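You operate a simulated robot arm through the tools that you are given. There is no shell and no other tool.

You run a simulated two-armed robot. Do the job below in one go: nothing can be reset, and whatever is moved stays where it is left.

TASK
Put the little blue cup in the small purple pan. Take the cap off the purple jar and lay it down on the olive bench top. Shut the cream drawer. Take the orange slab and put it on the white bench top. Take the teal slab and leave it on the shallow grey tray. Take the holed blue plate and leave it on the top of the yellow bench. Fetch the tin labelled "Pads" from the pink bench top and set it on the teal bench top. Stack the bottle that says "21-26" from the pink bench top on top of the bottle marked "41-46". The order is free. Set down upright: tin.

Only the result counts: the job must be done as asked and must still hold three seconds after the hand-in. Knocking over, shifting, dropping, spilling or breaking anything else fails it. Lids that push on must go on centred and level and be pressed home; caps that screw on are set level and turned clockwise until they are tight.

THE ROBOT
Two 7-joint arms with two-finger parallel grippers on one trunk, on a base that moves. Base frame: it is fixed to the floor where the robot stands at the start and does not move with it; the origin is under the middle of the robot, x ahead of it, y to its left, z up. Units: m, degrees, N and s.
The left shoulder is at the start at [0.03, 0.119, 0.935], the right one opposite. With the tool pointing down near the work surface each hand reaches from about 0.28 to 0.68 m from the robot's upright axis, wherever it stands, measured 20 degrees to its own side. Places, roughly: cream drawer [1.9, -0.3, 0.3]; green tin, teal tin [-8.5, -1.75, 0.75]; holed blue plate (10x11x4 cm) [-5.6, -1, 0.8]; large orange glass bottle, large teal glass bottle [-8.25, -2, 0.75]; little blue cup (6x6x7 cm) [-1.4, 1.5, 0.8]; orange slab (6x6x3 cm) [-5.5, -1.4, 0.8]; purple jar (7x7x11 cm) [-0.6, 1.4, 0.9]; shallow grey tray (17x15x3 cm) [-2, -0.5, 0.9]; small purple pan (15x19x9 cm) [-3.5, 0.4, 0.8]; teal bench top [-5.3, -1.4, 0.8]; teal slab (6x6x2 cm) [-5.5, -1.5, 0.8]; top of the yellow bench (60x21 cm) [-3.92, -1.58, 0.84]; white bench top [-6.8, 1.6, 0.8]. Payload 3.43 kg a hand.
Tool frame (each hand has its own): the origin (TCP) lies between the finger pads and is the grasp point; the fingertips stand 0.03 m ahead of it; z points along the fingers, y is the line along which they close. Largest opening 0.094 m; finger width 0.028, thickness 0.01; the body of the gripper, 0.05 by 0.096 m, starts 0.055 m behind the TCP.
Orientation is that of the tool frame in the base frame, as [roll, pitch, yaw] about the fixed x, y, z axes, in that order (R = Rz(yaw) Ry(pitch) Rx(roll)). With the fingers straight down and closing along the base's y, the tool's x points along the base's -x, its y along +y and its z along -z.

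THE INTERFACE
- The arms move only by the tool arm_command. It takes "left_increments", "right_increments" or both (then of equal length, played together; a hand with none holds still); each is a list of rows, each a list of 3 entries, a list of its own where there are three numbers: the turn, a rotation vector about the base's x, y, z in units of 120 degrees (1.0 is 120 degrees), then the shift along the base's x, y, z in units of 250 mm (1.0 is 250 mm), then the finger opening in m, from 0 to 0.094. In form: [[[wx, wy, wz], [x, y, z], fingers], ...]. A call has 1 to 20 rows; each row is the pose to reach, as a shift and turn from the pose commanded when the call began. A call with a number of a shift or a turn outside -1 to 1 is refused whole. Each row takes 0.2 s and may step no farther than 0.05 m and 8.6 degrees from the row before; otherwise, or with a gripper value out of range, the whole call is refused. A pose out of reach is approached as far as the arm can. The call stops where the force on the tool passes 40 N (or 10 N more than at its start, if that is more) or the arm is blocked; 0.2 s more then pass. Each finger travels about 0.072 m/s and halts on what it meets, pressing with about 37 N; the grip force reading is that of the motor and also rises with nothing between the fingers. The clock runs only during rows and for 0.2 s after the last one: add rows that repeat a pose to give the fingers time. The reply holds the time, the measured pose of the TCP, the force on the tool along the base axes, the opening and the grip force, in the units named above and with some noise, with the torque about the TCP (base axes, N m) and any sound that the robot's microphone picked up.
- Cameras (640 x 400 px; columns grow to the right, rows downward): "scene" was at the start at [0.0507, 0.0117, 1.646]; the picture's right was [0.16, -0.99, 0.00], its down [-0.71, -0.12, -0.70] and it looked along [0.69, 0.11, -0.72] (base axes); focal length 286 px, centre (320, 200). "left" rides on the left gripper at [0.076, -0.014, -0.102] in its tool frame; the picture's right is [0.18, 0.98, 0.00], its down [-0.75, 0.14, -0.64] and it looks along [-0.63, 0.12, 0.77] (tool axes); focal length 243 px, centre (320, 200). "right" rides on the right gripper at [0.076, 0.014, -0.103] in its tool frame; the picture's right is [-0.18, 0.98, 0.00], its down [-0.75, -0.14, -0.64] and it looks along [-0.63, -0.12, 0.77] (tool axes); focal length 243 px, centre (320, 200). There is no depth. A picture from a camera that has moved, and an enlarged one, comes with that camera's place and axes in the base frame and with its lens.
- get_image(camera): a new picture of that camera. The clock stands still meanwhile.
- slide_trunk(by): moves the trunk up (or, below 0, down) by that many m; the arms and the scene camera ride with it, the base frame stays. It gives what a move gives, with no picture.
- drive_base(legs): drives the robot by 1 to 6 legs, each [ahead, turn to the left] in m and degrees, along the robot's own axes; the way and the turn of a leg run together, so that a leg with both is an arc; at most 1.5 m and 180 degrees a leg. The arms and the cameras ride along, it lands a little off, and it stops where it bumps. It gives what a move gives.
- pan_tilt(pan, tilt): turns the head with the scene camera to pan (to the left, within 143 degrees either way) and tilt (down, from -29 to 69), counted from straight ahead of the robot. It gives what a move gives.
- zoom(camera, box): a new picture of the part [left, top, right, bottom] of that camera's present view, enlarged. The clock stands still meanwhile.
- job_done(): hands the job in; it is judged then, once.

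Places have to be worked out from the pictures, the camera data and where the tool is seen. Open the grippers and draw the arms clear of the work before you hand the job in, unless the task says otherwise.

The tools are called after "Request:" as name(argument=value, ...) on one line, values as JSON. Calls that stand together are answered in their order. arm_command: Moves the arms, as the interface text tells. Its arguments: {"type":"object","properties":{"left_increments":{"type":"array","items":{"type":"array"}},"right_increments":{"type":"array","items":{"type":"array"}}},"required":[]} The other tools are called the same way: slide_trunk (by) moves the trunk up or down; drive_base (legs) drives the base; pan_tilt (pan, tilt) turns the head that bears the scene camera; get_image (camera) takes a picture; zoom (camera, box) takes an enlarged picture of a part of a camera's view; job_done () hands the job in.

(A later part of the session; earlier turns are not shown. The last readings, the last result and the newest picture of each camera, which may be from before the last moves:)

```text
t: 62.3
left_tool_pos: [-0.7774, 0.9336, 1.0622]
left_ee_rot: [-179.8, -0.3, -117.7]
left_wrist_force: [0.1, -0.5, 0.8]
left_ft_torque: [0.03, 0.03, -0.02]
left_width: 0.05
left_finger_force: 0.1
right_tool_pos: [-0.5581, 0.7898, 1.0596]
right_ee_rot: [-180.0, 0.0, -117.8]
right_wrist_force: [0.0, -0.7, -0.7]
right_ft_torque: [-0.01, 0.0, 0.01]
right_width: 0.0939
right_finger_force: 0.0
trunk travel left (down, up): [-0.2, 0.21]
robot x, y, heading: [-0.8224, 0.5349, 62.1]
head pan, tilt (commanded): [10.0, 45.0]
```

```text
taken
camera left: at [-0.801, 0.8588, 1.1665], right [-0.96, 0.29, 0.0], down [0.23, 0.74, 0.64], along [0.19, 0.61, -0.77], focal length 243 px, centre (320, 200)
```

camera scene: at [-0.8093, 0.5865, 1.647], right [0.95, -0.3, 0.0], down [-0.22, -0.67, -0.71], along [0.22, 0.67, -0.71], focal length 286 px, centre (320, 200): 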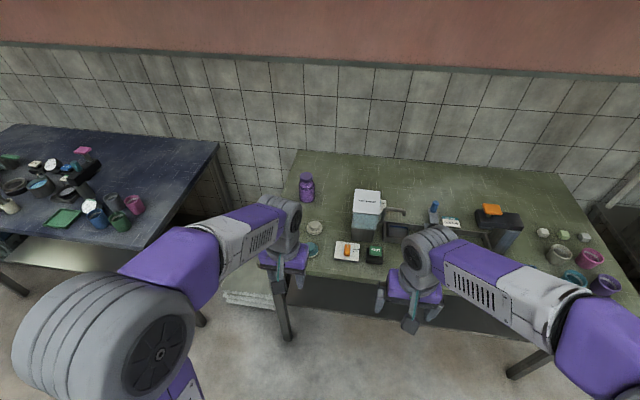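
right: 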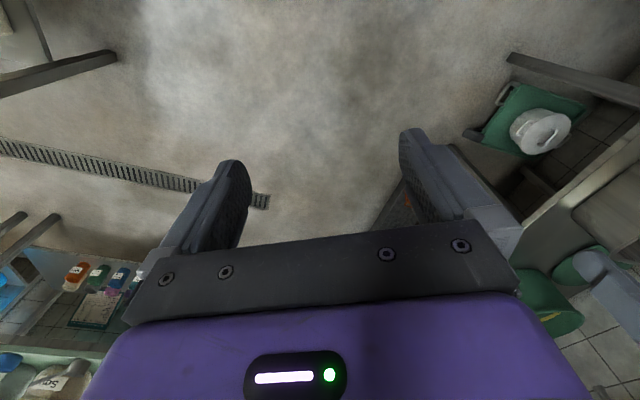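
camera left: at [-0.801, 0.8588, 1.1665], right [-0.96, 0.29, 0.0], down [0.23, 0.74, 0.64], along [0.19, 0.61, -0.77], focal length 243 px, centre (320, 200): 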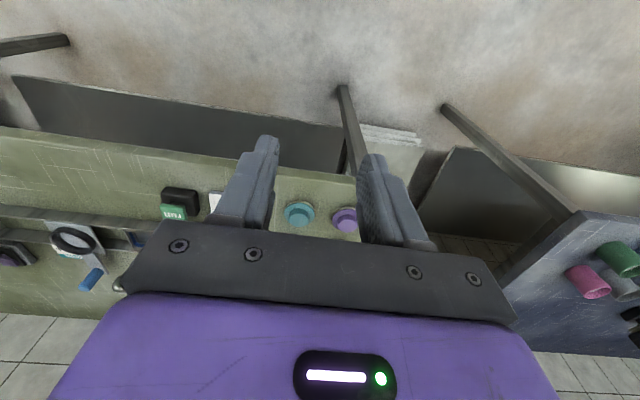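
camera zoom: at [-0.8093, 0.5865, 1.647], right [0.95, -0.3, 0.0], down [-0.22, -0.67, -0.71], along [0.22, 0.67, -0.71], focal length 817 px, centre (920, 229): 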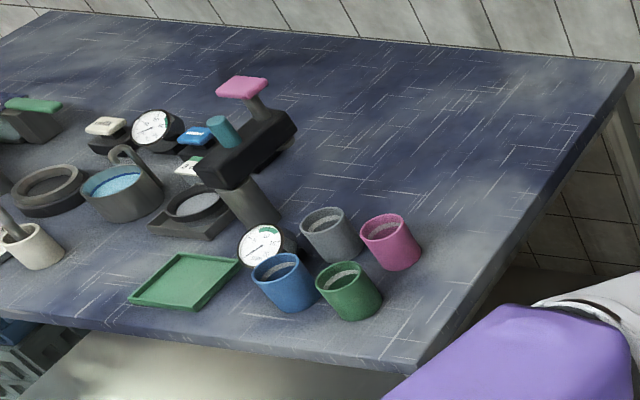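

The jar stands at about (-0.597, 1.40), near the bench's left end, which is free on its left side. I'll stand squarely in front of it so the left hand can hold its body from the left and the right hand can work the cap from above.

Request:
drive_base(legs=[[0, 43], [0.32, 0], [0, -43]])

Request:
slide_trunk(by=0.1)

Request:
pan_tilt(pan=0, tilt=50)

Request:
get_image(camera="scene")

Request:
get_image(camera="right")

```text
t: 68.4
left_tool_pos: [-0.8586, 1.2424, 1.0621]
left_ee_rot: [-179.8, -0.4, -117.8]
left_wrist_force: [-0.1, -0.1, -0.1]
left_ft_torque: [-0.02, 0.0, 0.03]
left_width: 0.0501
left_finger_force: 0.0
right_tool_pos: [-0.6403, 1.0978, 1.0604]
right_ee_rot: [180.0, -0.1, -117.9]
right_wrist_force: [-0.1, 0.3, -0.2]
right_ft_torque: [-0.02, -0.03, -0.01]
right_width: 0.0939
right_finger_force: 0.0
trunk travel left (down, up): [-0.2, 0.21]
robot x, y, heading: [-0.9031, 0.847, 62.1]
head pan, tilt (commanded): [10.0, 45.0]
```

```text
t: 69.7
left_tool_pos: [-0.8597, 1.2423, 1.1614]
left_ee_rot: [-179.8, -0.5, -117.8]
left_wrist_force: [0.6, -0.1, -0.4]
left_ft_torque: [-0.03, -0.01, -0.01]
left_width: 0.0499
left_finger_force: 0.0
right_tool_pos: [-0.6398, 1.0991, 1.1595]
right_ee_rot: [-179.9, 0.0, -117.9]
right_wrist_force: [1.0, -0.5, 0.2]
right_ft_torque: [0.0, 0.0, -0.01]
right_width: 0.0939
right_finger_force: 0.0
trunk travel left (down, up): [-0.3, 0.11]
robot x, y, heading: [-0.9044, 0.8438, 62.1]
head pan, tilt (commanded): [10.0, 45.0]
```

```text
t: 70.5
left_tool_pos: [-0.858, 1.2418, 1.1621]
left_ee_rot: [-179.7, -0.3, -117.8]
left_wrist_force: [0.7, 0.6, 0.4]
left_ft_torque: [-0.02, 0.01, 0.03]
left_width: 0.0499
left_finger_force: 0.1
right_tool_pos: [-0.6405, 1.0977, 1.1592]
right_ee_rot: [180.0, -0.1, -117.9]
right_wrist_force: [1.0, 0.0, 0.4]
right_ft_torque: [-0.01, 0.01, 0.01]
right_width: 0.094
right_finger_force: 0.0
trunk travel left (down, up): [-0.3, 0.11]
robot x, y, heading: [-0.9006, 0.8502, 62.4]
head pan, tilt (commanded): [0.0, 50.0]
```

```text
taken
camera scene: at [-0.8802, 0.8863, 1.7401], right [0.88, -0.47, 0.0], down [-0.36, -0.68, -0.64], along [0.3, 0.57, -0.77], focal length 286 px, centre (320, 200)
```

scene: 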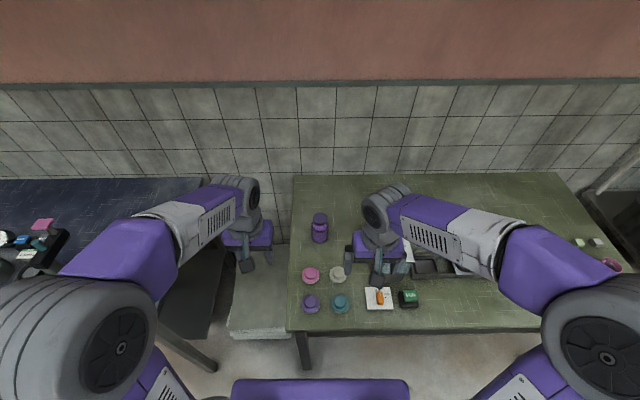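

```text
taken
camera right: at [-0.6893, 1.0374, 1.2625], right [-0.78, 0.62, 0.0], down [0.48, 0.6, 0.64], along [0.4, 0.5, -0.77], focal length 243 px, centre (320, 200)
```

right: 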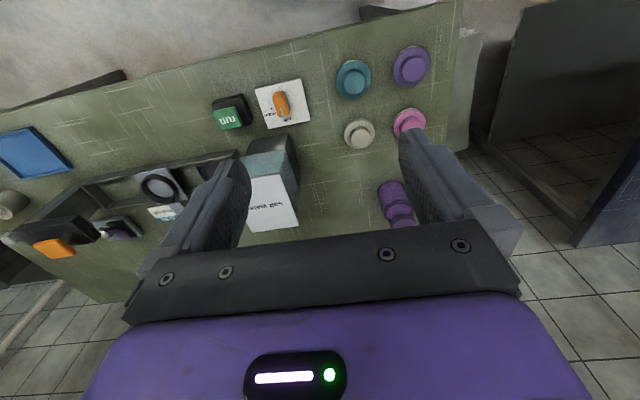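

I'm in front of the jar now. I zoom in from both the head and right wrist cameras to locate the cap.

Request:
zoom(camera="scene", box=[280, 180, 400, 320])

Request:
zoom(camera="right", box=[320, 30, 480, 230])

```text
2.86 times, centred on (340, 250) of scene
camera zoom: at [-0.8802, 0.8863, 1.7401], right [0.88, -0.47, 0.0], down [-0.36, -0.68, -0.64], along [0.3, 0.57, -0.77], focal length 817 px, centre (263, 57)
```

zoom: 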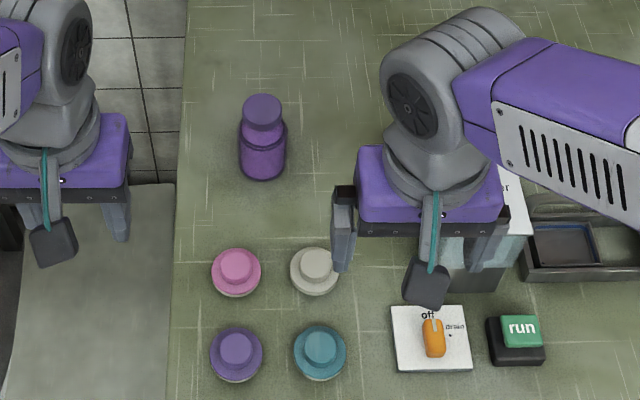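

```text
2.00 times, centred on (400, 130) of right
camera zoom: at [-0.6893, 1.0374, 1.2625], right [-0.78, 0.62, 0.0], down [0.48, 0.6, 0.64], along [0.4, 0.5, -0.77], focal length 485 px, centre (160, 340)
```

zoom: 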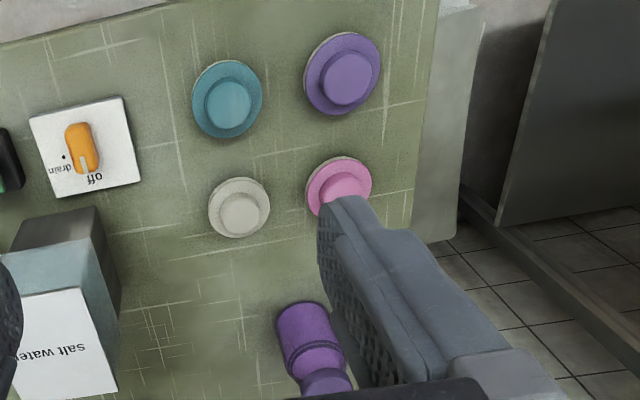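

The cap top centre comes out at about (-0.592, 1.43, 0.905), 0.65 m straight ahead. I bring the right hand toward a point above the jar and look again.

Request:
arm_command(right_increments=[[[0, 0, 0], [0.03, 0.13, -0.05], 0.094], [[0, 0, 0], [0.06, 0.26, -0.1], 0.094], [[0, 0, 0], [0.08, 0.39, -0.15], 0.094], [[0, 0, 0], [0.1, 0.52, -0.2], 0.094], [[0, 0, 0], [0.12, 0.65, -0.25], 0.094], [[0, 0, 0], [0.14, 0.8, -0.3], 0.094], [[0, 0, 0], [0.155, 0.9, -0.3], 0.094]])

Request:
get_image(camera="right")

Request:
zoom(camera="scene", box=[260, 160, 400, 320])

```text
t: 72.0
left_tool_pos: [-0.8591, 1.242, 1.1621]
left_ee_rot: [-179.8, -0.3, -117.8]
left_wrist_force: [0.2, 0.7, 0.4]
left_ft_torque: [-0.01, -0.02, 0.01]
left_width: 0.0497
left_finger_force: 0.1
right_tool_pos: [-0.601, 1.3253, 1.0844]
right_ee_rot: [180.0, 0.0, -117.9]
right_wrist_force: [1.1, -0.6, -0.4]
right_ft_torque: [0.02, -0.01, 0.02]
right_width: 0.0939
right_finger_force: 0.0
trunk travel left (down, up): [-0.3, 0.11]
robot x, y, heading: [-0.9042, 0.8439, 62.1]
head pan, tilt (commanded): [0.0, 50.0]
```

```text
taken
camera right: at [-0.6496, 1.2634, 1.1871], right [-0.78, 0.62, 0.0], down [0.48, 0.6, 0.64], along [0.4, 0.5, -0.77], focal length 243 px, centre (320, 200)
```

right: 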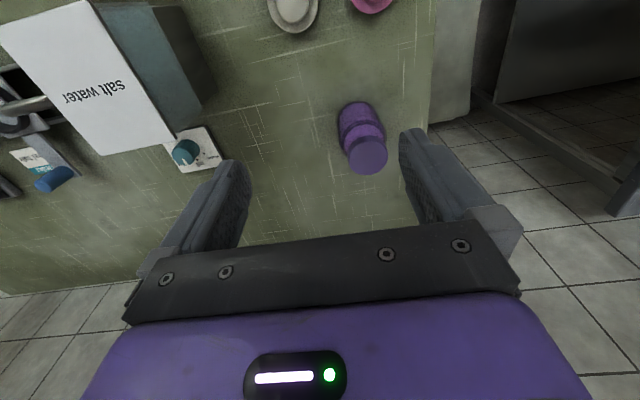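

```text
2.50 times, centred on (330, 240) of scene
camera zoom: at [-0.8801, 0.8867, 1.74], right [0.88, -0.47, 0.0], down [-0.36, -0.68, -0.64], along [0.3, 0.57, -0.77], focal length 715 px, centre (295, 100)
```

zoom: 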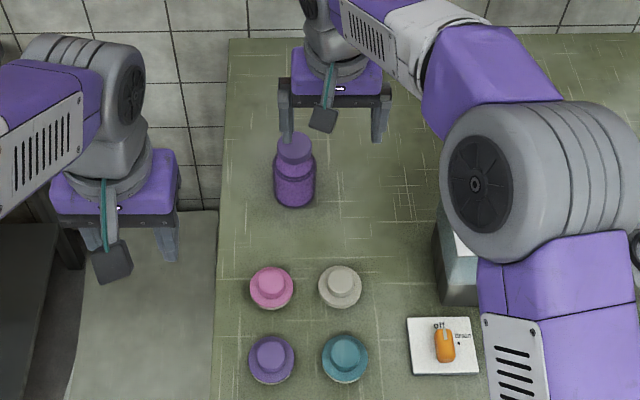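

The wrist view puts the cap at about (-0.597, 1.429). I move the right hand above it and descend to z 0.97 to check reach and alignment.

Request:
arm_command(right_increments=[[[0, 0, 0], [0.005, 0.14, -0.05], 0.094], [[0, 0, 0], [0.01, 0.28, -0.1], 0.094], [[0, 0, 0], [0.016, 0.418, -0.2], 0.094], [[0, 0, 0], [0.016, 0.418, -0.35], 0.094], [[0, 0, 0], [0.016, 0.418, -0.45], 0.094]])

Request:
get_image(camera="right")

Request:
zoom(camera="scene", box=[260, 160, 400, 320])

```text
t: 73.2
left_tool_pos: [-0.8588, 1.2414, 1.161]
left_ee_rot: [-179.9, -0.4, -117.8]
left_wrist_force: [0.2, -1.0, -0.3]
left_ft_torque: [-0.03, 0.01, 0.0]
left_width: 0.0502
left_finger_force: 0.1
right_tool_pos: [-0.6021, 1.4009, 0.9902]
right_ee_rot: [-180.0, 0.0, -118.0]
right_wrist_force: [-0.1, -0.3, 0.1]
right_ft_torque: [0.01, -0.01, 0.0]
right_width: 0.0941
right_finger_force: 0.1
right hand out of reach, approached as far as the arm can: row 3, 4, 5
trunk travel left (down, up): [-0.3, 0.11]
robot x, y, heading: [-0.9062, 0.8497, 62.2]
head pan, tilt (commanded): [0.0, 50.0]
```

```text
taken
camera right: at [-0.6507, 1.3406, 1.093], right [-0.78, 0.62, 0.0], down [0.48, 0.6, 0.64], along [0.4, 0.5, -0.77], focal length 243 px, centre (320, 200)
```

right: 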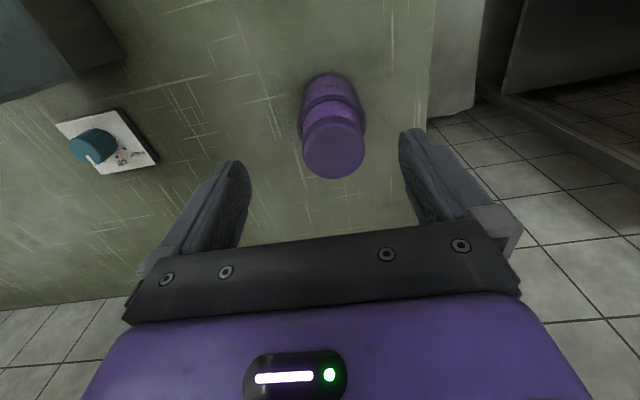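

```text
2.50 times, centred on (330, 240) of scene
camera zoom: at [-0.8798, 0.8862, 1.7401], right [0.88, -0.47, 0.0], down [-0.36, -0.68, -0.64], along [0.3, 0.57, -0.77], focal length 715 px, centre (295, 100)
```

zoom: 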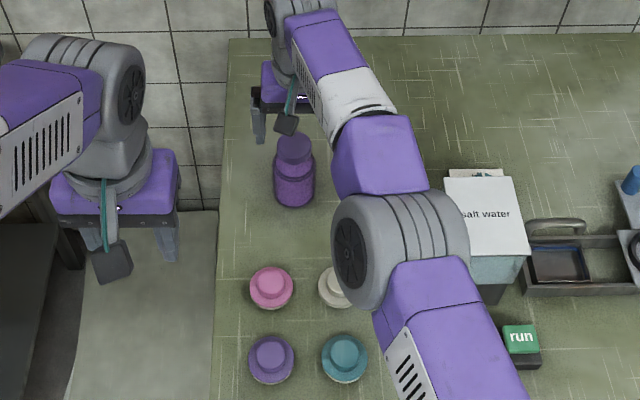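

The right hand fell about 3 cm short of the jar. I creep the base forward 0.07 m (hand tips are clear above the cap) and see whether it goes freely.

Request:
drive_base(legs=[[0.07, 0]])

Request:
get_image(camera="right")

```text
t: 74.3
left_tool_pos: [-0.8263, 1.3048, 1.1618]
left_ee_rot: [-179.8, -0.4, -117.8]
left_wrist_force: [-0.1, -0.1, -1.4]
left_ft_torque: [-0.02, 0.01, 0.03]
left_width: 0.0501
left_finger_force: 0.1
right_tool_pos: [-0.5699, 1.4646, 0.9896]
right_ee_rot: [-180.0, -0.2, -117.8]
right_wrist_force: [-0.3, 0.1, -1.0]
right_ft_torque: [0.03, 0.01, -0.05]
right_width: 0.094
right_finger_force: 0.1
trunk travel left (down, up): [-0.3, 0.11]
robot x, y, heading: [-0.8703, 0.9073, 62.3]
head pan, tilt (commanded): [0.0, 50.0]
```

```text
taken
camera right: at [-0.6178, 1.404, 1.0925], right [-0.78, 0.62, 0.0], down [0.48, 0.6, 0.64], along [0.4, 0.5, -0.77], focal length 243 px, centre (320, 200)
```

right: 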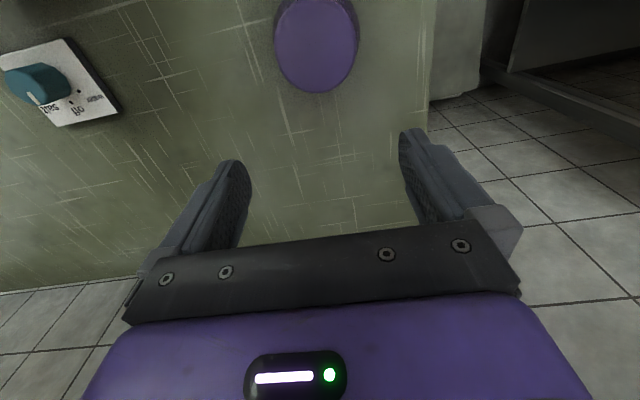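

The base advanced freely. The cap's centre now projects to about (-0.598, 1.425), diameter ≈ 5.5 cm. I align the right hand over it and lower the tips around the cap.

Request:
arm_command(right_increments=[[[0, 0, 0], [-0.056, -0.08, 0], 0.094], [[0, 0, 0], [-0.112, -0.158, 0], 0.094], [[0, 0, 0], [-0.112, -0.158, -0.1], 0.094], [[0, 0, 0], [-0.112, -0.158, -0.2], 0.094], [[0, 0, 0], [-0.112, -0.158, -0.24], 0.094]])

Request:
get_image(camera="right")

Request:
zoom(camera="scene", box=[260, 160, 400, 320])

```text
t: 75.5
left_tool_pos: [-0.8261, 1.3043, 1.1618]
left_ee_rot: [-179.7, -0.4, -117.7]
left_wrist_force: [0.9, 0.5, -0.3]
left_ft_torque: [-0.02, -0.01, 0.02]
left_width: 0.0499
left_finger_force: 0.1
right_tool_pos: [-0.5998, 1.4249, 0.9296]
right_ee_rot: [180.0, 0.0, -118.0]
right_wrist_force: [-0.2, 0.3, -0.6]
right_ft_torque: [0.05, 0.01, -0.04]
right_width: 0.0941
right_finger_force: 0.0
trunk travel left (down, up): [-0.3, 0.11]
robot x, y, heading: [-0.8735, 0.9115, 62.3]
head pan, tilt (commanded): [0.0, 50.0]
```

```text
taken
camera right: at [-0.6466, 1.3638, 1.0329], right [-0.78, 0.62, 0.0], down [0.48, 0.6, 0.64], along [0.4, 0.5, -0.77], focal length 243 px, centre (320, 200)
```

right: 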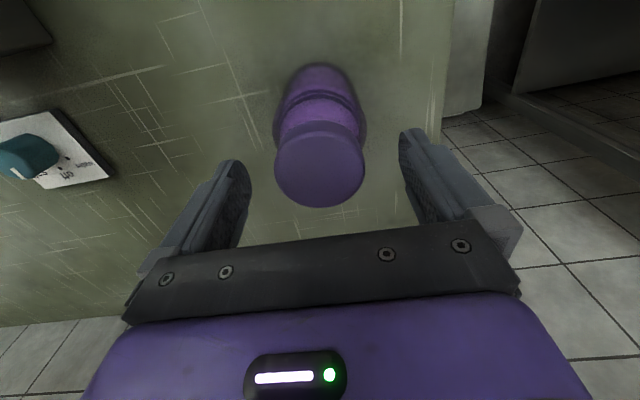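

```text
2.50 times, centred on (330, 240) of scene
camera zoom: at [-0.847, 0.9487, 1.74], right [0.88, -0.47, 0.0], down [-0.36, -0.68, -0.64], along [0.3, 0.57, -0.77], focal length 715 px, centre (295, 100)
```

zoom: 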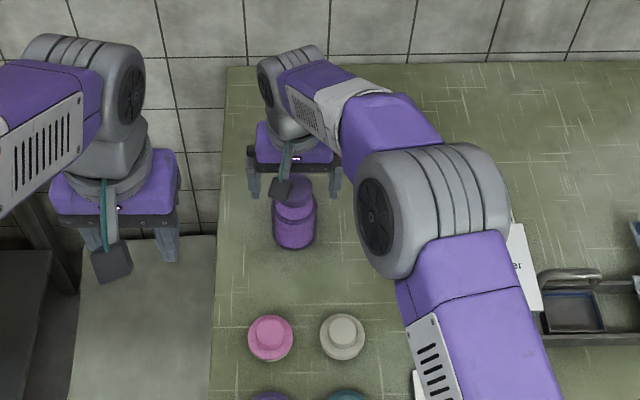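

Alignment is within 5 mm. I fine-adjust, lower to z ≈ 0.915 and close on the cap.

Request:
arm_command(right_increments=[[[0, 0, 0], [0.02, 0.012, -0.03], 0.094], [[0, 0, 0], [0.02, 0.012, -0.064], 0.094], [[0, 0, 0], [0.02, 0.012, -0.064], 0.07], [[0, 0, 0], [0.02, 0.012, -0.064], 0.055], [[0, 0, 0], [0.02, 0.012, -0.064], 0.045], [[0, 0, 0], [0.02, 0.012, -0.064], 0.045]])

Request:
get_image(camera="right")

```text
t: 76.9
left_tool_pos: [-0.826, 1.3051, 1.1621]
left_ee_rot: [-179.8, -0.4, -117.8]
left_wrist_force: [0.2, -0.4, 0.4]
left_ft_torque: [-0.01, -0.01, -0.01]
left_width: 0.0501
left_finger_force: 0.0
right_tool_pos: [-0.593, 1.4268, 0.9135]
right_ee_rot: [180.0, 0.1, -117.7]
right_wrist_force: [-1.3, 0.4, 1.7]
right_ft_torque: [0.05, -0.02, -0.08]
right_width: 0.0582
right_finger_force: 36.8
trunk travel left (down, up): [-0.3, 0.11]
robot x, y, heading: [-0.8696, 0.907, 61.9]
head pan, tilt (commanded): [0.0, 50.0]
```

```text
taken
camera right: at [-0.6415, 1.3662, 1.0172], right [-0.78, 0.62, 0.0], down [0.48, 0.6, 0.64], along [0.4, 0.5, -0.77], focal length 243 px, centre (320, 200)
```

right: 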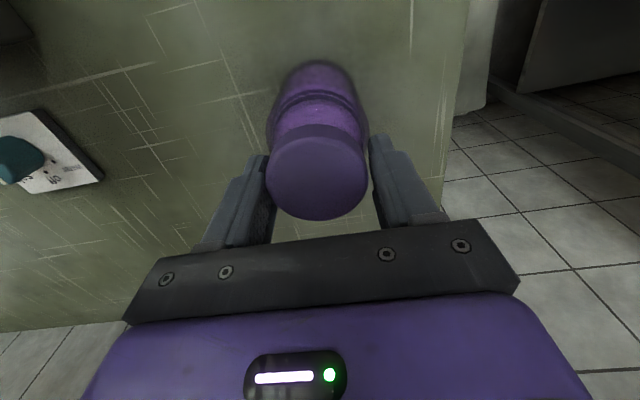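

The cap is gripped (5.8 cm, 37 N). I try a gentle counter-clockwise turn of 24° and watch the torque.

Request:
arm_command(right_increments=[[[0, 0, 0.05], [0, 0, 0], 0.045], [[0, 0, 0.1], [0, 0, 0], 0.045], [[0, 0, 0.15], [0, 0, 0], 0.045], [[0, 0, 0.2], [0, 0, 0], 0.045]])

Request:
get_image(camera="right")

```text
t: 77.9
left_tool_pos: [-0.8267, 1.3034, 1.1612]
left_ee_rot: [-179.7, -0.3, -117.8]
left_wrist_force: [-0.7, -0.3, -0.2]
left_ft_torque: [-0.03, 0.0, 0.04]
left_width: 0.0501
left_finger_force: 0.0
right_tool_pos: [-0.5935, 1.4286, 0.9156]
right_ee_rot: [179.9, 0.1, -93.9]
right_wrist_force: [-3.4, 1.7, 7.3]
right_ft_torque: [-0.15, 0.44, -0.12]
right_width: 0.057
right_finger_force: 36.8
trunk travel left (down, up): [-0.3, 0.11]
robot x, y, heading: [-0.8709, 0.9094, 62.2]
head pan, tilt (commanded): [0.0, 50.0]
```

```text
taken
camera right: at [-0.6134, 1.3526, 1.0181], right [-0.97, 0.25, 0.0], down [0.19, 0.74, 0.64], along [0.16, 0.62, -0.77], focal length 243 px, centre (320, 200)
```

right: 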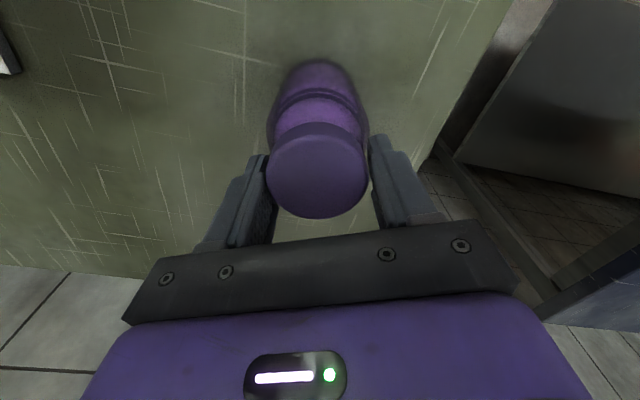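

The upward force on the tool (7 N) with a small opposing torque suggests the cap is on a thread and rising. I continue turning counter-clockwise while rising slightly.

Request:
arm_command(right_increments=[[[0, 0, 0.06], [0, 0, 0.002], 0.045], [[0, 0, 0.12], [0, 0, 0.004], 0.045], [[0, 0, 0.18], [0, 0, 0.006], 0.045], [[0, 0, 0.24], [0, 0, 0.008], 0.045], [[0, 0, 0.3], [0, 0, 0.01], 0.045], [[0, 0, 0.36], [0, 0, 0.012], 0.045]])

Request:
get_image(camera="right")

```text
t: 79.3
left_tool_pos: [-0.8258, 1.304, 1.1627]
left_ee_rot: [-179.8, -0.4, -117.9]
left_wrist_force: [-0.3, -0.5, -0.3]
left_ft_torque: [-0.01, 0.03, 0.0]
left_width: 0.05
left_finger_force: 0.0
right_tool_pos: [-0.5922, 1.4275, 0.9168]
right_ee_rot: [180.0, -0.1, -50.5]
right_wrist_force: [-1.3, -0.8, 7.7]
right_ft_torque: [-0.17, 0.11, -0.13]
right_width: 0.0549
right_finger_force: 36.6
trunk travel left (down, up): [-0.3, 0.11]
robot x, y, heading: [-0.8696, 0.9064, 62.1]
head pan, tilt (commanded): [0.0, 50.0]
```

```text
taken
camera right: at [-0.5564, 1.3591, 1.0203], right [-0.88, -0.48, 0.0], down [-0.37, 0.67, 0.64], along [-0.31, 0.56, -0.77], focal length 243 px, centre (320, 200)
```

right: 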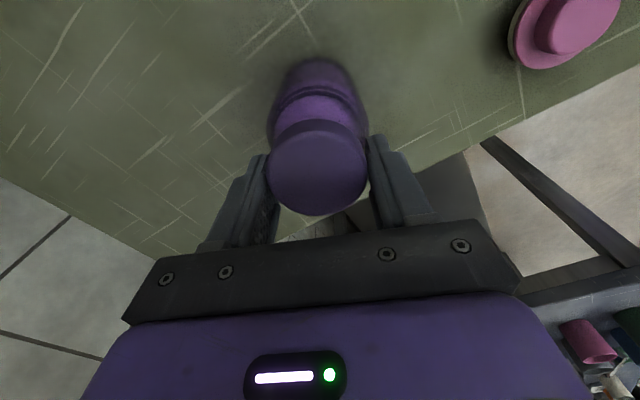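

The cap keeps turning with an upward push of ~8 N. I turn another 70° while rising a little more.

Request:
arm_command(right_increments=[[[0, 0, 0.065], [0, 0, 0.004], 0.045], [[0, 0, 0.13], [0, 0, 0.008], 0.045], [[0, 0, 0.195], [0, 0, 0.012], 0.045], [[0, 0, 0.26], [0, 0, 0.016], 0.045], [[0, 0, 0.325], [0, 0, 0.02], 0.045], [[0, 0, 0.39], [0, 0, 0.024], 0.045], [[0, 0, 0.455], [0, 0, 0.028], 0.045], [[0, 0, 0.52], [0, 0, 0.032], 0.045], [[0, 0, 0.585], [0, 0, 0.036], 0.045]])

Request:
get_image(camera="right")

Request:
zoom(camera="scene", box=[270, 160, 370, 280])

```text
t: 81.3
left_tool_pos: [-0.8256, 1.3046, 1.1619]
left_ee_rot: [-179.8, -0.4, -117.7]
left_wrist_force: [0.8, -1.1, -0.8]
left_ft_torque: [0.03, -0.04, 0.01]
left_width: 0.05
left_finger_force: 0.0
right_tool_pos: [-0.5934, 1.4275, 0.9256]
right_ee_rot: [179.9, 0.0, 19.7]
right_wrist_force: [-0.1, -0.2, -2.8]
right_ft_torque: [-0.02, 0.04, 0.01]
right_width: 0.0526
right_finger_force: 36.8
trunk travel left (down, up): [-0.3, 0.11]
robot x, y, heading: [-0.8684, 0.9112, 62.0]
head pan, tilt (commanded): [0.0, 50.0]
```

```text
taken
camera right: at [-0.5166, 1.4399, 1.0291], right [0.16, -0.99, 0.0], down [-0.76, -0.12, 0.64], along [-0.63, -0.1, -0.77], focal length 243 px, centre (320, 200)
```

right: 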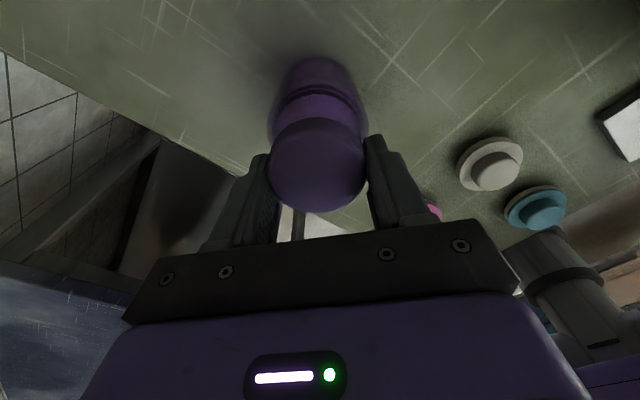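

```text
3.33 times, centred on (320, 220) of scene
camera zoom: at [-0.8469, 0.949, 1.74], right [0.88, -0.47, 0.0], down [-0.36, -0.68, -0.64], along [0.3, 0.57, -0.77], focal length 953 px, centre (320, 133)
```

zoom: 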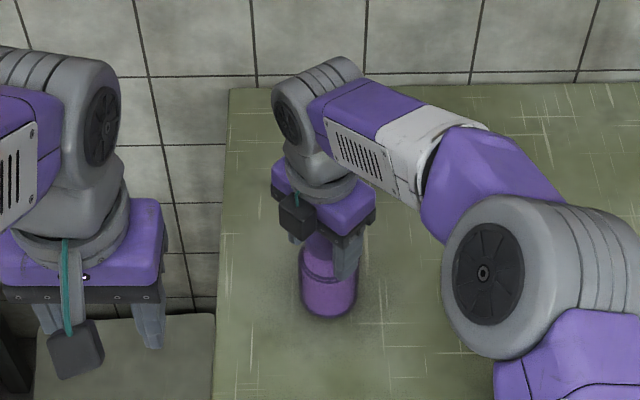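

The reading went to -2.8 N and the grip narrowed, so the fingers may be slipping up a rounded cap. I open, rise and inspect the jar before continuing.

Request:
arm_command(right_increments=[[[0, 0, 0], [0, 0, 0], 0.06], [[0, 0, 0], [0, 0, 0], 0.08], [[0, 0, 0], [0, 0, 0.02], 0.094], [[0, 0, 0], [0, 0, 0.12], 0.094], [[0, 0, 0], [0, 0, 0.28], 0.094], [[0, 0, 0], [0, 0, 0.4], 0.094]])

Request:
get_image(camera="right")

Request:
zoom(camera="scene", box=[270, 160, 370, 280])

```text
t: 82.7
left_tool_pos: [-0.8258, 1.3051, 1.1621]
left_ee_rot: [-179.9, -0.3, -117.8]
left_wrist_force: [-0.6, -0.3, 1.0]
left_ft_torque: [0.01, 0.02, 0.0]
left_width: 0.0501
left_finger_force: 0.1
right_tool_pos: [-0.5931, 1.4263, 1.0277]
right_ee_rot: [-180.0, 0.0, 19.7]
right_wrist_force: [0.2, 0.6, -0.2]
right_ft_torque: [-0.02, 0.02, 0.0]
right_width: 0.094
right_finger_force: 0.0
trunk travel left (down, up): [-0.3, 0.11]
robot x, y, heading: [-0.8662, 0.9051, 62.2]
head pan, tilt (commanded): [0.0, 50.0]
```

```text
taken
camera right: at [-0.5169, 1.4393, 1.1297], right [0.16, -0.99, 0.0], down [-0.76, -0.12, 0.64], along [-0.63, -0.1, -0.77], focal length 243 px, centre (320, 200)
```

right: 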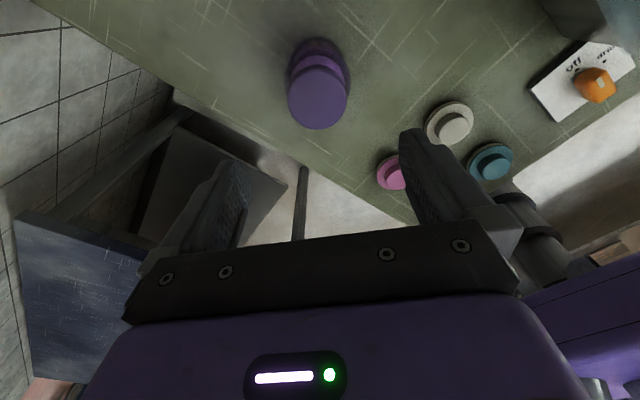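

```text
3.33 times, centred on (320, 220) of scene
camera zoom: at [-0.8472, 0.9484, 1.7401], right [0.88, -0.47, 0.0], down [-0.36, -0.68, -0.64], along [0.3, 0.57, -0.77], focal length 953 px, centre (320, 133)
```

zoom: 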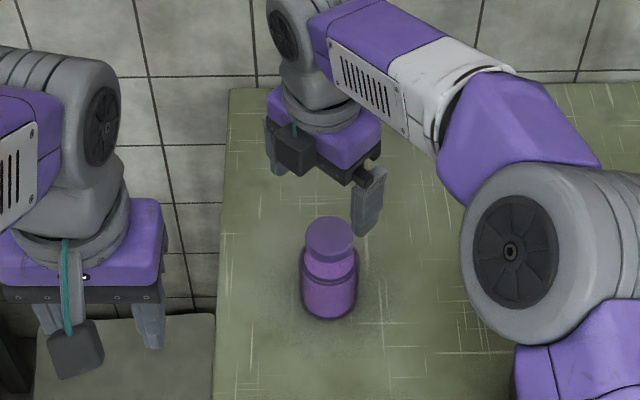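

The jar is still upright with its cap on. I look from the left wrist camera for a more sideways view of the cap and neck.

Request:
get_image(camera="left")

Request:
zoom(camera="scene", box=[305, 215, 345, 265])

Request:
zoom(camera="right", box=[260, 20, 380, 140])

```text
taken
camera left: at [-0.8496, 1.2301, 1.2666], right [-0.96, 0.3, 0.0], down [0.23, 0.74, 0.64], along [0.19, 0.61, -0.77], focal length 243 px, centre (320, 200)
```

left: 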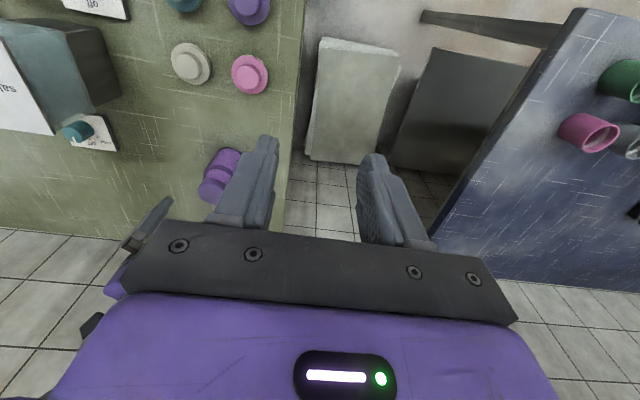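

```text
8.00 times, centred on (325, 240) of scene
camera zoom: at [-0.8472, 0.9484, 1.7401], right [0.88, -0.47, 0.0], down [-0.36, -0.68, -0.64], along [0.3, 0.57, -0.77], focal length 2287 px, centre (280, -120)
```

zoom: 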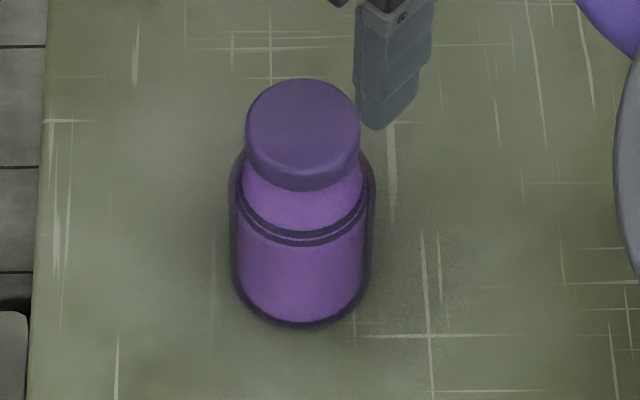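

```text
3.33 times, centred on (320, 80) of right
camera zoom: at [-0.5169, 1.4393, 1.1297], right [0.16, -0.99, 0.0], down [-0.76, -0.12, 0.64], along [-0.63, -0.1, -0.77], focal length 809 px, centre (320, 600)
```

zoom: 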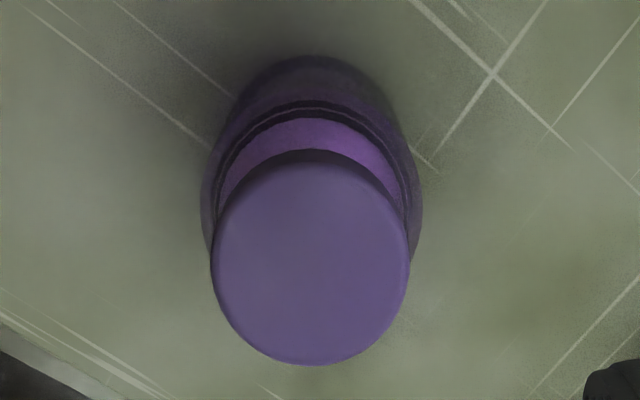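

The cap is only ~1.5 cm thick and ~5.2 cm wide; my first grip was on the sloping shoulder. The cap centre is now near (-0.582, 1.430). I recentre, lower so only the cap is between the pads, grip, and test with a slight lift.

Request:
arm_command(right_increments=[[[0, 0, 0], [0.04, 0.012, -0.1], 0.094], [[0, 0, 0], [0.045, 0.015, -0.25], 0.094], [[0, 0, 0], [0.045, 0.015, -0.4], 0.094], [[0, 0, 0], [0.045, 0.015, -0.408], 0.07], [[0, 0, 0], [0.045, 0.015, -0.408], 0.05], [[0, 0, 0], [0.045, 0.015, -0.408], 0.04], [[0, 0, 0], [0.045, 0.015, -0.408], 0.04]])

Request:
get_image(camera="right")

Request:
zoom(camera="scene", box=[290, 190, 350, 270])

```text
t: 84.3
left_tool_pos: [-0.8264, 1.3048, 1.1614]
left_ee_rot: [-179.8, -0.3, -117.9]
left_wrist_force: [1.2, 0.2, 0.1]
left_ft_torque: [-0.01, -0.01, 0.01]
left_width: 0.0502
left_finger_force: 0.0
right_tool_pos: [-0.5814, 1.4308, 0.9247]
right_ee_rot: [-180.0, 0.0, 19.6]
right_wrist_force: [-1.2, 0.7, 0.1]
right_ft_torque: [0.13, -0.01, 0.0]
right_width: 0.0501
right_finger_force: 36.8
trunk travel left (down, up): [-0.3, 0.11]
robot x, y, heading: [-0.8686, 0.9108, 62.3]
head pan, tilt (commanded): [0.0, 50.0]
```

```text
taken
camera right: at [-0.5055, 1.4434, 1.0274], right [0.16, -0.99, 0.0], down [-0.76, -0.12, 0.64], along [-0.63, -0.1, -0.77], focal length 243 px, centre (320, 200)
```

right: 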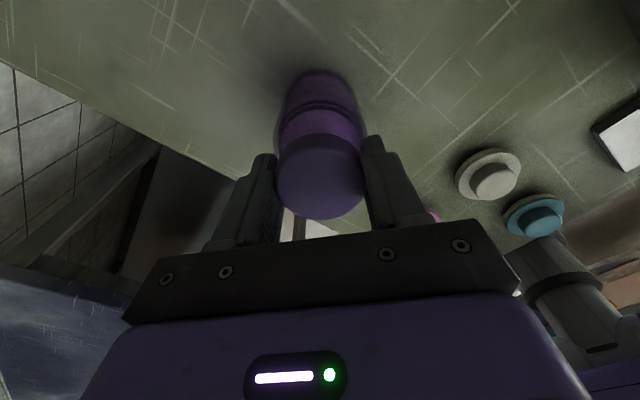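

```text
5.00 times, centred on (320, 230) of scene
camera zoom: at [-0.8472, 0.9489, 1.74], right [0.88, -0.47, 0.0], down [-0.36, -0.68, -0.64], along [0.3, 0.57, -0.77], focal length 1430 px, centre (320, 50)
```

zoom: 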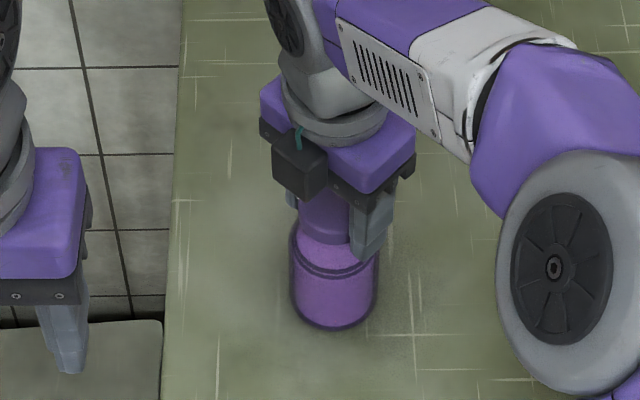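

Now the grip is a clean 5.0 cm with no vertical force, so I have the cap itself. I pull up 6 mm to test whether it comes off or carries the jar.

Request:
arm_command(right_increments=[[[0, 0, 0], [0, 0, 0.008], 0.04], [[0, 0, 0], [0, 0, 0.016], 0.04], [[0, 0, 0], [0, 0, 0.024], 0.04]])

Request:
zoom(camera="scene", box=[290, 190, 350, 270])

```text
t: 85.1
left_tool_pos: [-0.8265, 1.3046, 1.1618]
left_ee_rot: [-179.8, -0.4, -117.8]
left_wrist_force: [-0.1, -0.5, -0.5]
left_ft_torque: [-0.02, -0.05, 0.0]
left_width: 0.05
left_finger_force: 0.1
right_tool_pos: [-0.5814, 1.4315, 0.9298]
right_ee_rot: [179.9, 0.0, 19.6]
right_wrist_force: [-0.6, -0.2, -2.7]
right_ft_torque: [-0.01, 0.04, 0.0]
right_width: 0.0497
right_finger_force: 37.0
trunk travel left (down, up): [-0.3, 0.11]
robot x, y, heading: [-0.8733, 0.9083, 62.1]
head pan, tilt (commanded): [0.0, 50.0]
```

```text
5.00 times, centred on (320, 230) of scene
camera zoom: at [-0.8469, 0.949, 1.74], right [0.88, -0.47, 0.0], down [-0.36, -0.68, -0.64], along [0.3, 0.57, -0.77], focal length 1430 px, centre (320, 50)
```

zoom: 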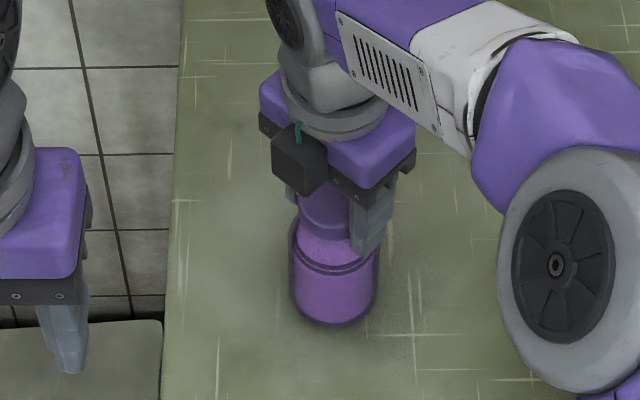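

The jar (≈0.28 kg) lifts with the cap, so the cap is screwed on. I set the jar back down, keep holding the cap, and turn the left hand sideways so it can grip the jar body from the left.

Request:
arm_command(right_increments=[[[0, 0, 0], [0, 0, -0.008], 0.04], [[0, 0, 0], [0, 0, -0.016], 0.04], [[0, 0, 0], [0, 0, -0.023], 0.04], [[0, 0, 0], [0, 0, -0.023], 0.04], [[0, 0, 0], [0, 0, -0.023], 0.04], [[0, 0, 0], [0, 0, -0.023], 0.04], [[0, 0, 0], [0, 0, -0.023], 0.04], [[0, 0, 0], [0, 0, -0.023], 0.04], [[0, 0, 0], [0, 0, -0.023], 0.04], [[0, 0, 0], [0, 0, -0.023], 0.04], [[0, 0, 0], [0, 0, -0.023], 0.04], [[0, 0, 0], [0, 0, -0.023], 0.04], [[0, 0, 0], [0, 0, -0.023], 0.04], [[0, 0, 0], [0, 0, -0.023], 0.04]], left_increments=[[[0.0116, -0.0376, -0.0482], [-0.01, 0.046, -0.017], 0.06], [[0.0233, -0.0752, -0.0964], [-0.019, 0.093, -0.034], 0.08], [[0.0349, -0.1127, -0.1445], [-0.029, 0.139, -0.051], 0.094], [[0.0465, -0.1503, -0.1927], [-0.038, 0.185, -0.069], 0.094], [[0.0581, -0.1879, -0.2409], [-0.048, 0.232, -0.086], 0.094], [[0.0698, -0.2255, -0.2891], [-0.057, 0.278, -0.103], 0.094], [[0.0814, -0.2631, -0.3373], [-0.067, 0.325, -0.12], 0.094], [[0.093, -0.3006, -0.3854], [-0.076, 0.371, -0.137], 0.094], [[0.1047, -0.3382, -0.4336], [-0.086, 0.417, -0.154], 0.094], [[0.1163, -0.3758, -0.4818], [-0.095, 0.464, -0.171], 0.094], [[0.1279, -0.4134, -0.53], [-0.105, 0.51, -0.189], 0.094], [[0.1395, -0.4509, -0.5781], [-0.114, 0.556, -0.206], 0.094], [[0.1512, -0.4885, -0.6263], [-0.124, 0.603, -0.223], 0.094], [[0.1628, -0.5261, -0.6745], [-0.133, 0.649, -0.24], 0.094]])

Request:
get_image(camera="scene")

Request:
get_image(camera="left")

```text
t: 88.1
left_tool_pos: [-0.8603, 1.4669, 1.1017]
left_ee_rot: [-180.0, 59.8, 151.9]
left_wrist_force: [-1.0, -0.1, -0.9]
left_ft_torque: [0.0, -0.05, -0.02]
left_width: 0.0939
left_finger_force: 0.2
right_tool_pos: [-0.5825, 1.4317, 0.925]
right_ee_rot: [179.9, 0.0, 19.6]
right_wrist_force: [-0.1, 1.5, 0.0]
right_ft_torque: [0.03, -0.15, 0.0]
right_width: 0.0495
right_finger_force: 37.4
trunk travel left (down, up): [-0.3, 0.11]
robot x, y, heading: [-0.8717, 0.9085, 62.2]
head pan, tilt (commanded): [0.0, 50.0]
```

```text
taken
camera scene: at [-0.8475, 0.949, 1.74], right [0.88, -0.47, 0.0], down [-0.36, -0.68, -0.64], along [0.3, 0.57, -0.77], focal length 286 px, centre (320, 200)
```

scene: 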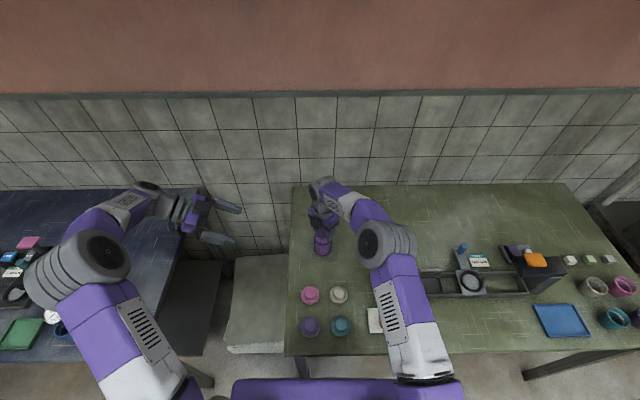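

```text
taken
camera left: at [-0.9795, 1.5132, 1.0898], right [0.38, 0.91, -0.16], down [-0.09, 0.21, 0.97], along [0.92, -0.36, 0.16], focal length 243 px, centre (320, 200)
```

left: 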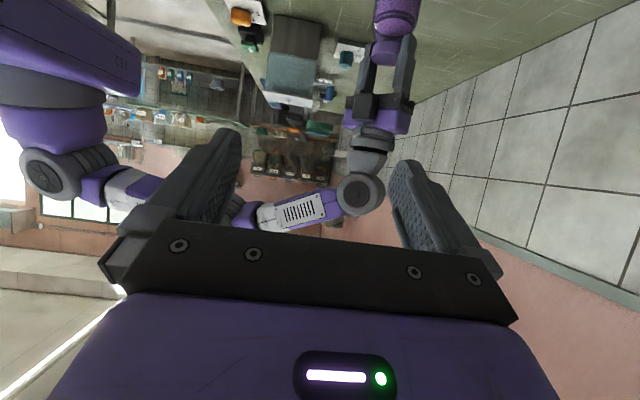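

The left tool now points right, tilted 30° down. I move it to the pre-grasp point 13 cm from the jar axis.

Request:
arm_command(left_increments=[[[0, 0, 0], [0.08, 0.01, -0.1], 0.094], [[0, 0, 0], [0.18, 0.02, -0.22], 0.094], [[0, 0, 0], [0.28, 0.03, -0.36], 0.094], [[0, 0, 0], [0.38, 0.04, -0.5], 0.094], [[0, 0, 0], [0.5, 0.05, -0.64], 0.094], [[0, 0, 0], [0.62, 0.062, -0.74], 0.094], [[0, 0, 0], [0.717, 0.071, -0.805], 0.094]])

Request:
zoom(camera="scene", box=[250, 160, 390, 280])

Request:
get_image(camera="left")

```text
t: 89.7
left_tool_pos: [-0.6798, 1.4843, 0.9017]
left_ee_rot: [-179.8, 59.6, 152.2]
left_wrist_force: [-0.4, 0.4, -0.3]
left_ft_torque: [-0.02, 0.03, 0.01]
left_width: 0.0942
left_finger_force: 0.1
right_tool_pos: [-0.5821, 1.4308, 0.9251]
right_ee_rot: [180.0, 0.1, 19.7]
right_wrist_force: [-1.9, 0.3, 1.6]
right_ft_torque: [-0.07, -0.01, -0.03]
right_width: 0.0496
right_finger_force: 37.1
trunk travel left (down, up): [-0.3, 0.11]
robot x, y, heading: [-0.8701, 0.9083, 62.2]
head pan, tilt (commanded): [0.0, 50.0]
```

```text
3.33 times, centred on (320, 220) of scene
camera zoom: at [-0.8468, 0.9484, 1.7401], right [0.88, -0.47, 0.0], down [-0.36, -0.68, -0.64], along [0.3, 0.57, -0.77], focal length 953 px, centre (320, 133)
```

zoom: 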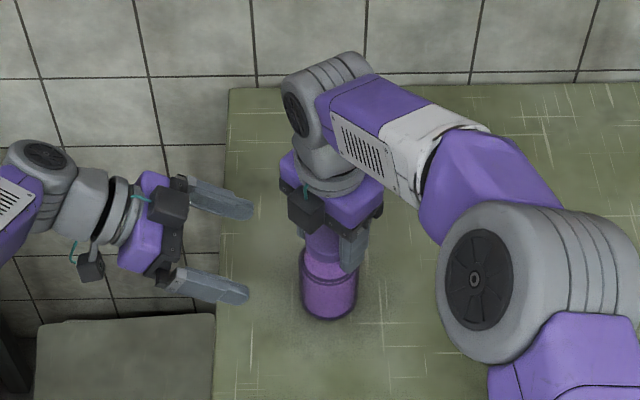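

```text
taken
camera left: at [-0.799, 1.5302, 0.8882], right [0.38, 0.91, -0.16], down [-0.09, 0.21, 0.97], along [0.92, -0.35, 0.16], focal length 243 px, centre (320, 200)
```

left: 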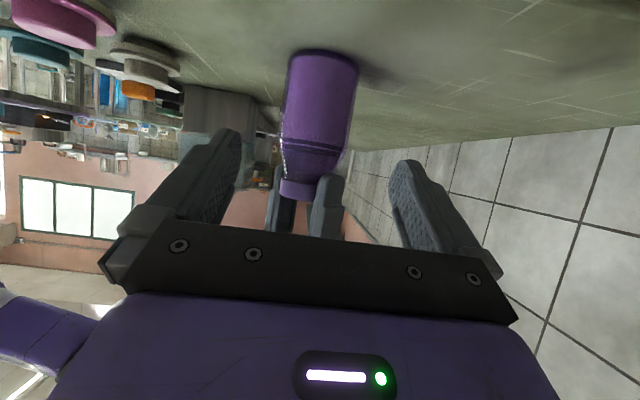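

The jar body is centred between the open left fingers. I slide in along the tool axis 11.5 cm and close on the body.

Request:
arm_command(left_increments=[[[0, 0, 0], [0.07, -0.037, -0.046], 0.094], [[0, 0, 0], [0.14, -0.075, -0.092], 0.094], [[0, 0, 0], [0.21, -0.112, -0.139], 0.094], [[0, 0, 0], [0.28, -0.15, -0.185], 0.094], [[0, 0, 0], [0.35, -0.187, -0.231], 0.094]])

Request:
get_image(camera="left")

Request:
zoom(camera="scene", box=[260, 180, 380, 280])

```text
t: 90.9
left_tool_pos: [-0.5919, 1.4368, 0.8415]
left_ee_rot: [-179.8, 59.6, 152.2]
left_wrist_force: [-0.2, 0.0, -0.1]
left_ft_torque: [0.0, -0.02, 0.01]
left_width: 0.0939
left_finger_force: 0.1
right_tool_pos: [-0.5811, 1.4315, 0.9238]
right_ee_rot: [-180.0, 0.0, 19.6]
right_wrist_force: [0.1, 0.4, 2.2]
right_ft_torque: [0.04, -0.06, -0.02]
right_width: 0.0499
right_finger_force: 37.5
trunk travel left (down, up): [-0.3, 0.11]
robot x, y, heading: [-0.8708, 0.9076, 62.1]
head pan, tilt (commanded): [0.0, 50.0]
```

```text
taken
camera left: at [-0.7113, 1.4835, 0.8295], right [0.38, 0.91, -0.16], down [-0.09, 0.21, 0.97], along [0.92, -0.35, 0.16], focal length 243 px, centre (320, 200)
```

left: 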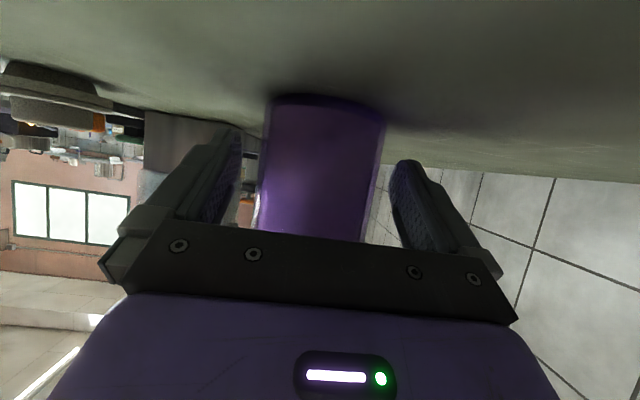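

```text
4.00 times, centred on (320, 230) of scene
camera zoom: at [-0.8469, 0.9484, 1.7401], right [0.88, -0.47, 0.0], down [-0.36, -0.68, -0.64], along [0.3, 0.57, -0.77], focal length 1144 px, centre (320, 80)
```

zoom: 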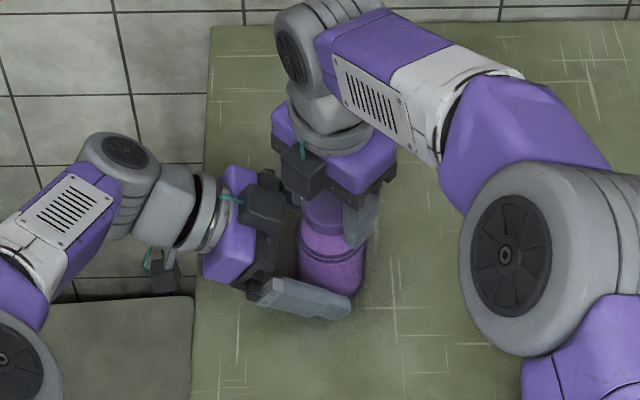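

The jar is centred between the left fingers. I close the left hand on the body.

Request:
arm_command(left_increments=[[[0, 0, 0], [0, 0, 0], 0.08], [[0, 0, 0], [0, 0, 0], 0.07], [[0, 0, 0], [0, 0, 0], 0.06], [[0, 0, 0], [0, 0, 0], 0.055], [[0, 0, 0], [0, 0, 0], 0.055]])

```text
t: 92.1
left_tool_pos: [-0.5924, 1.4368, 0.8407]
left_ee_rot: [-179.7, 59.7, 152.1]
left_wrist_force: [-6.4, -11.8, 5.0]
left_ft_torque: [0.27, -0.06, 0.0]
left_width: 0.0651
left_finger_force: 37.2
right_tool_pos: [-0.58, 1.4314, 0.9263]
right_ee_rot: [-179.9, -0.1, 19.5]
right_wrist_force: [6.0, 10.8, -2.8]
right_ft_torque: [0.41, -0.29, -0.18]
right_width: 0.0497
right_finger_force: 37.3
trunk travel left (down, up): [-0.3, 0.11]
robot x, y, heading: [-0.872, 0.9088, 62.2]
head pan, tilt (commanded): [0.0, 50.0]
```

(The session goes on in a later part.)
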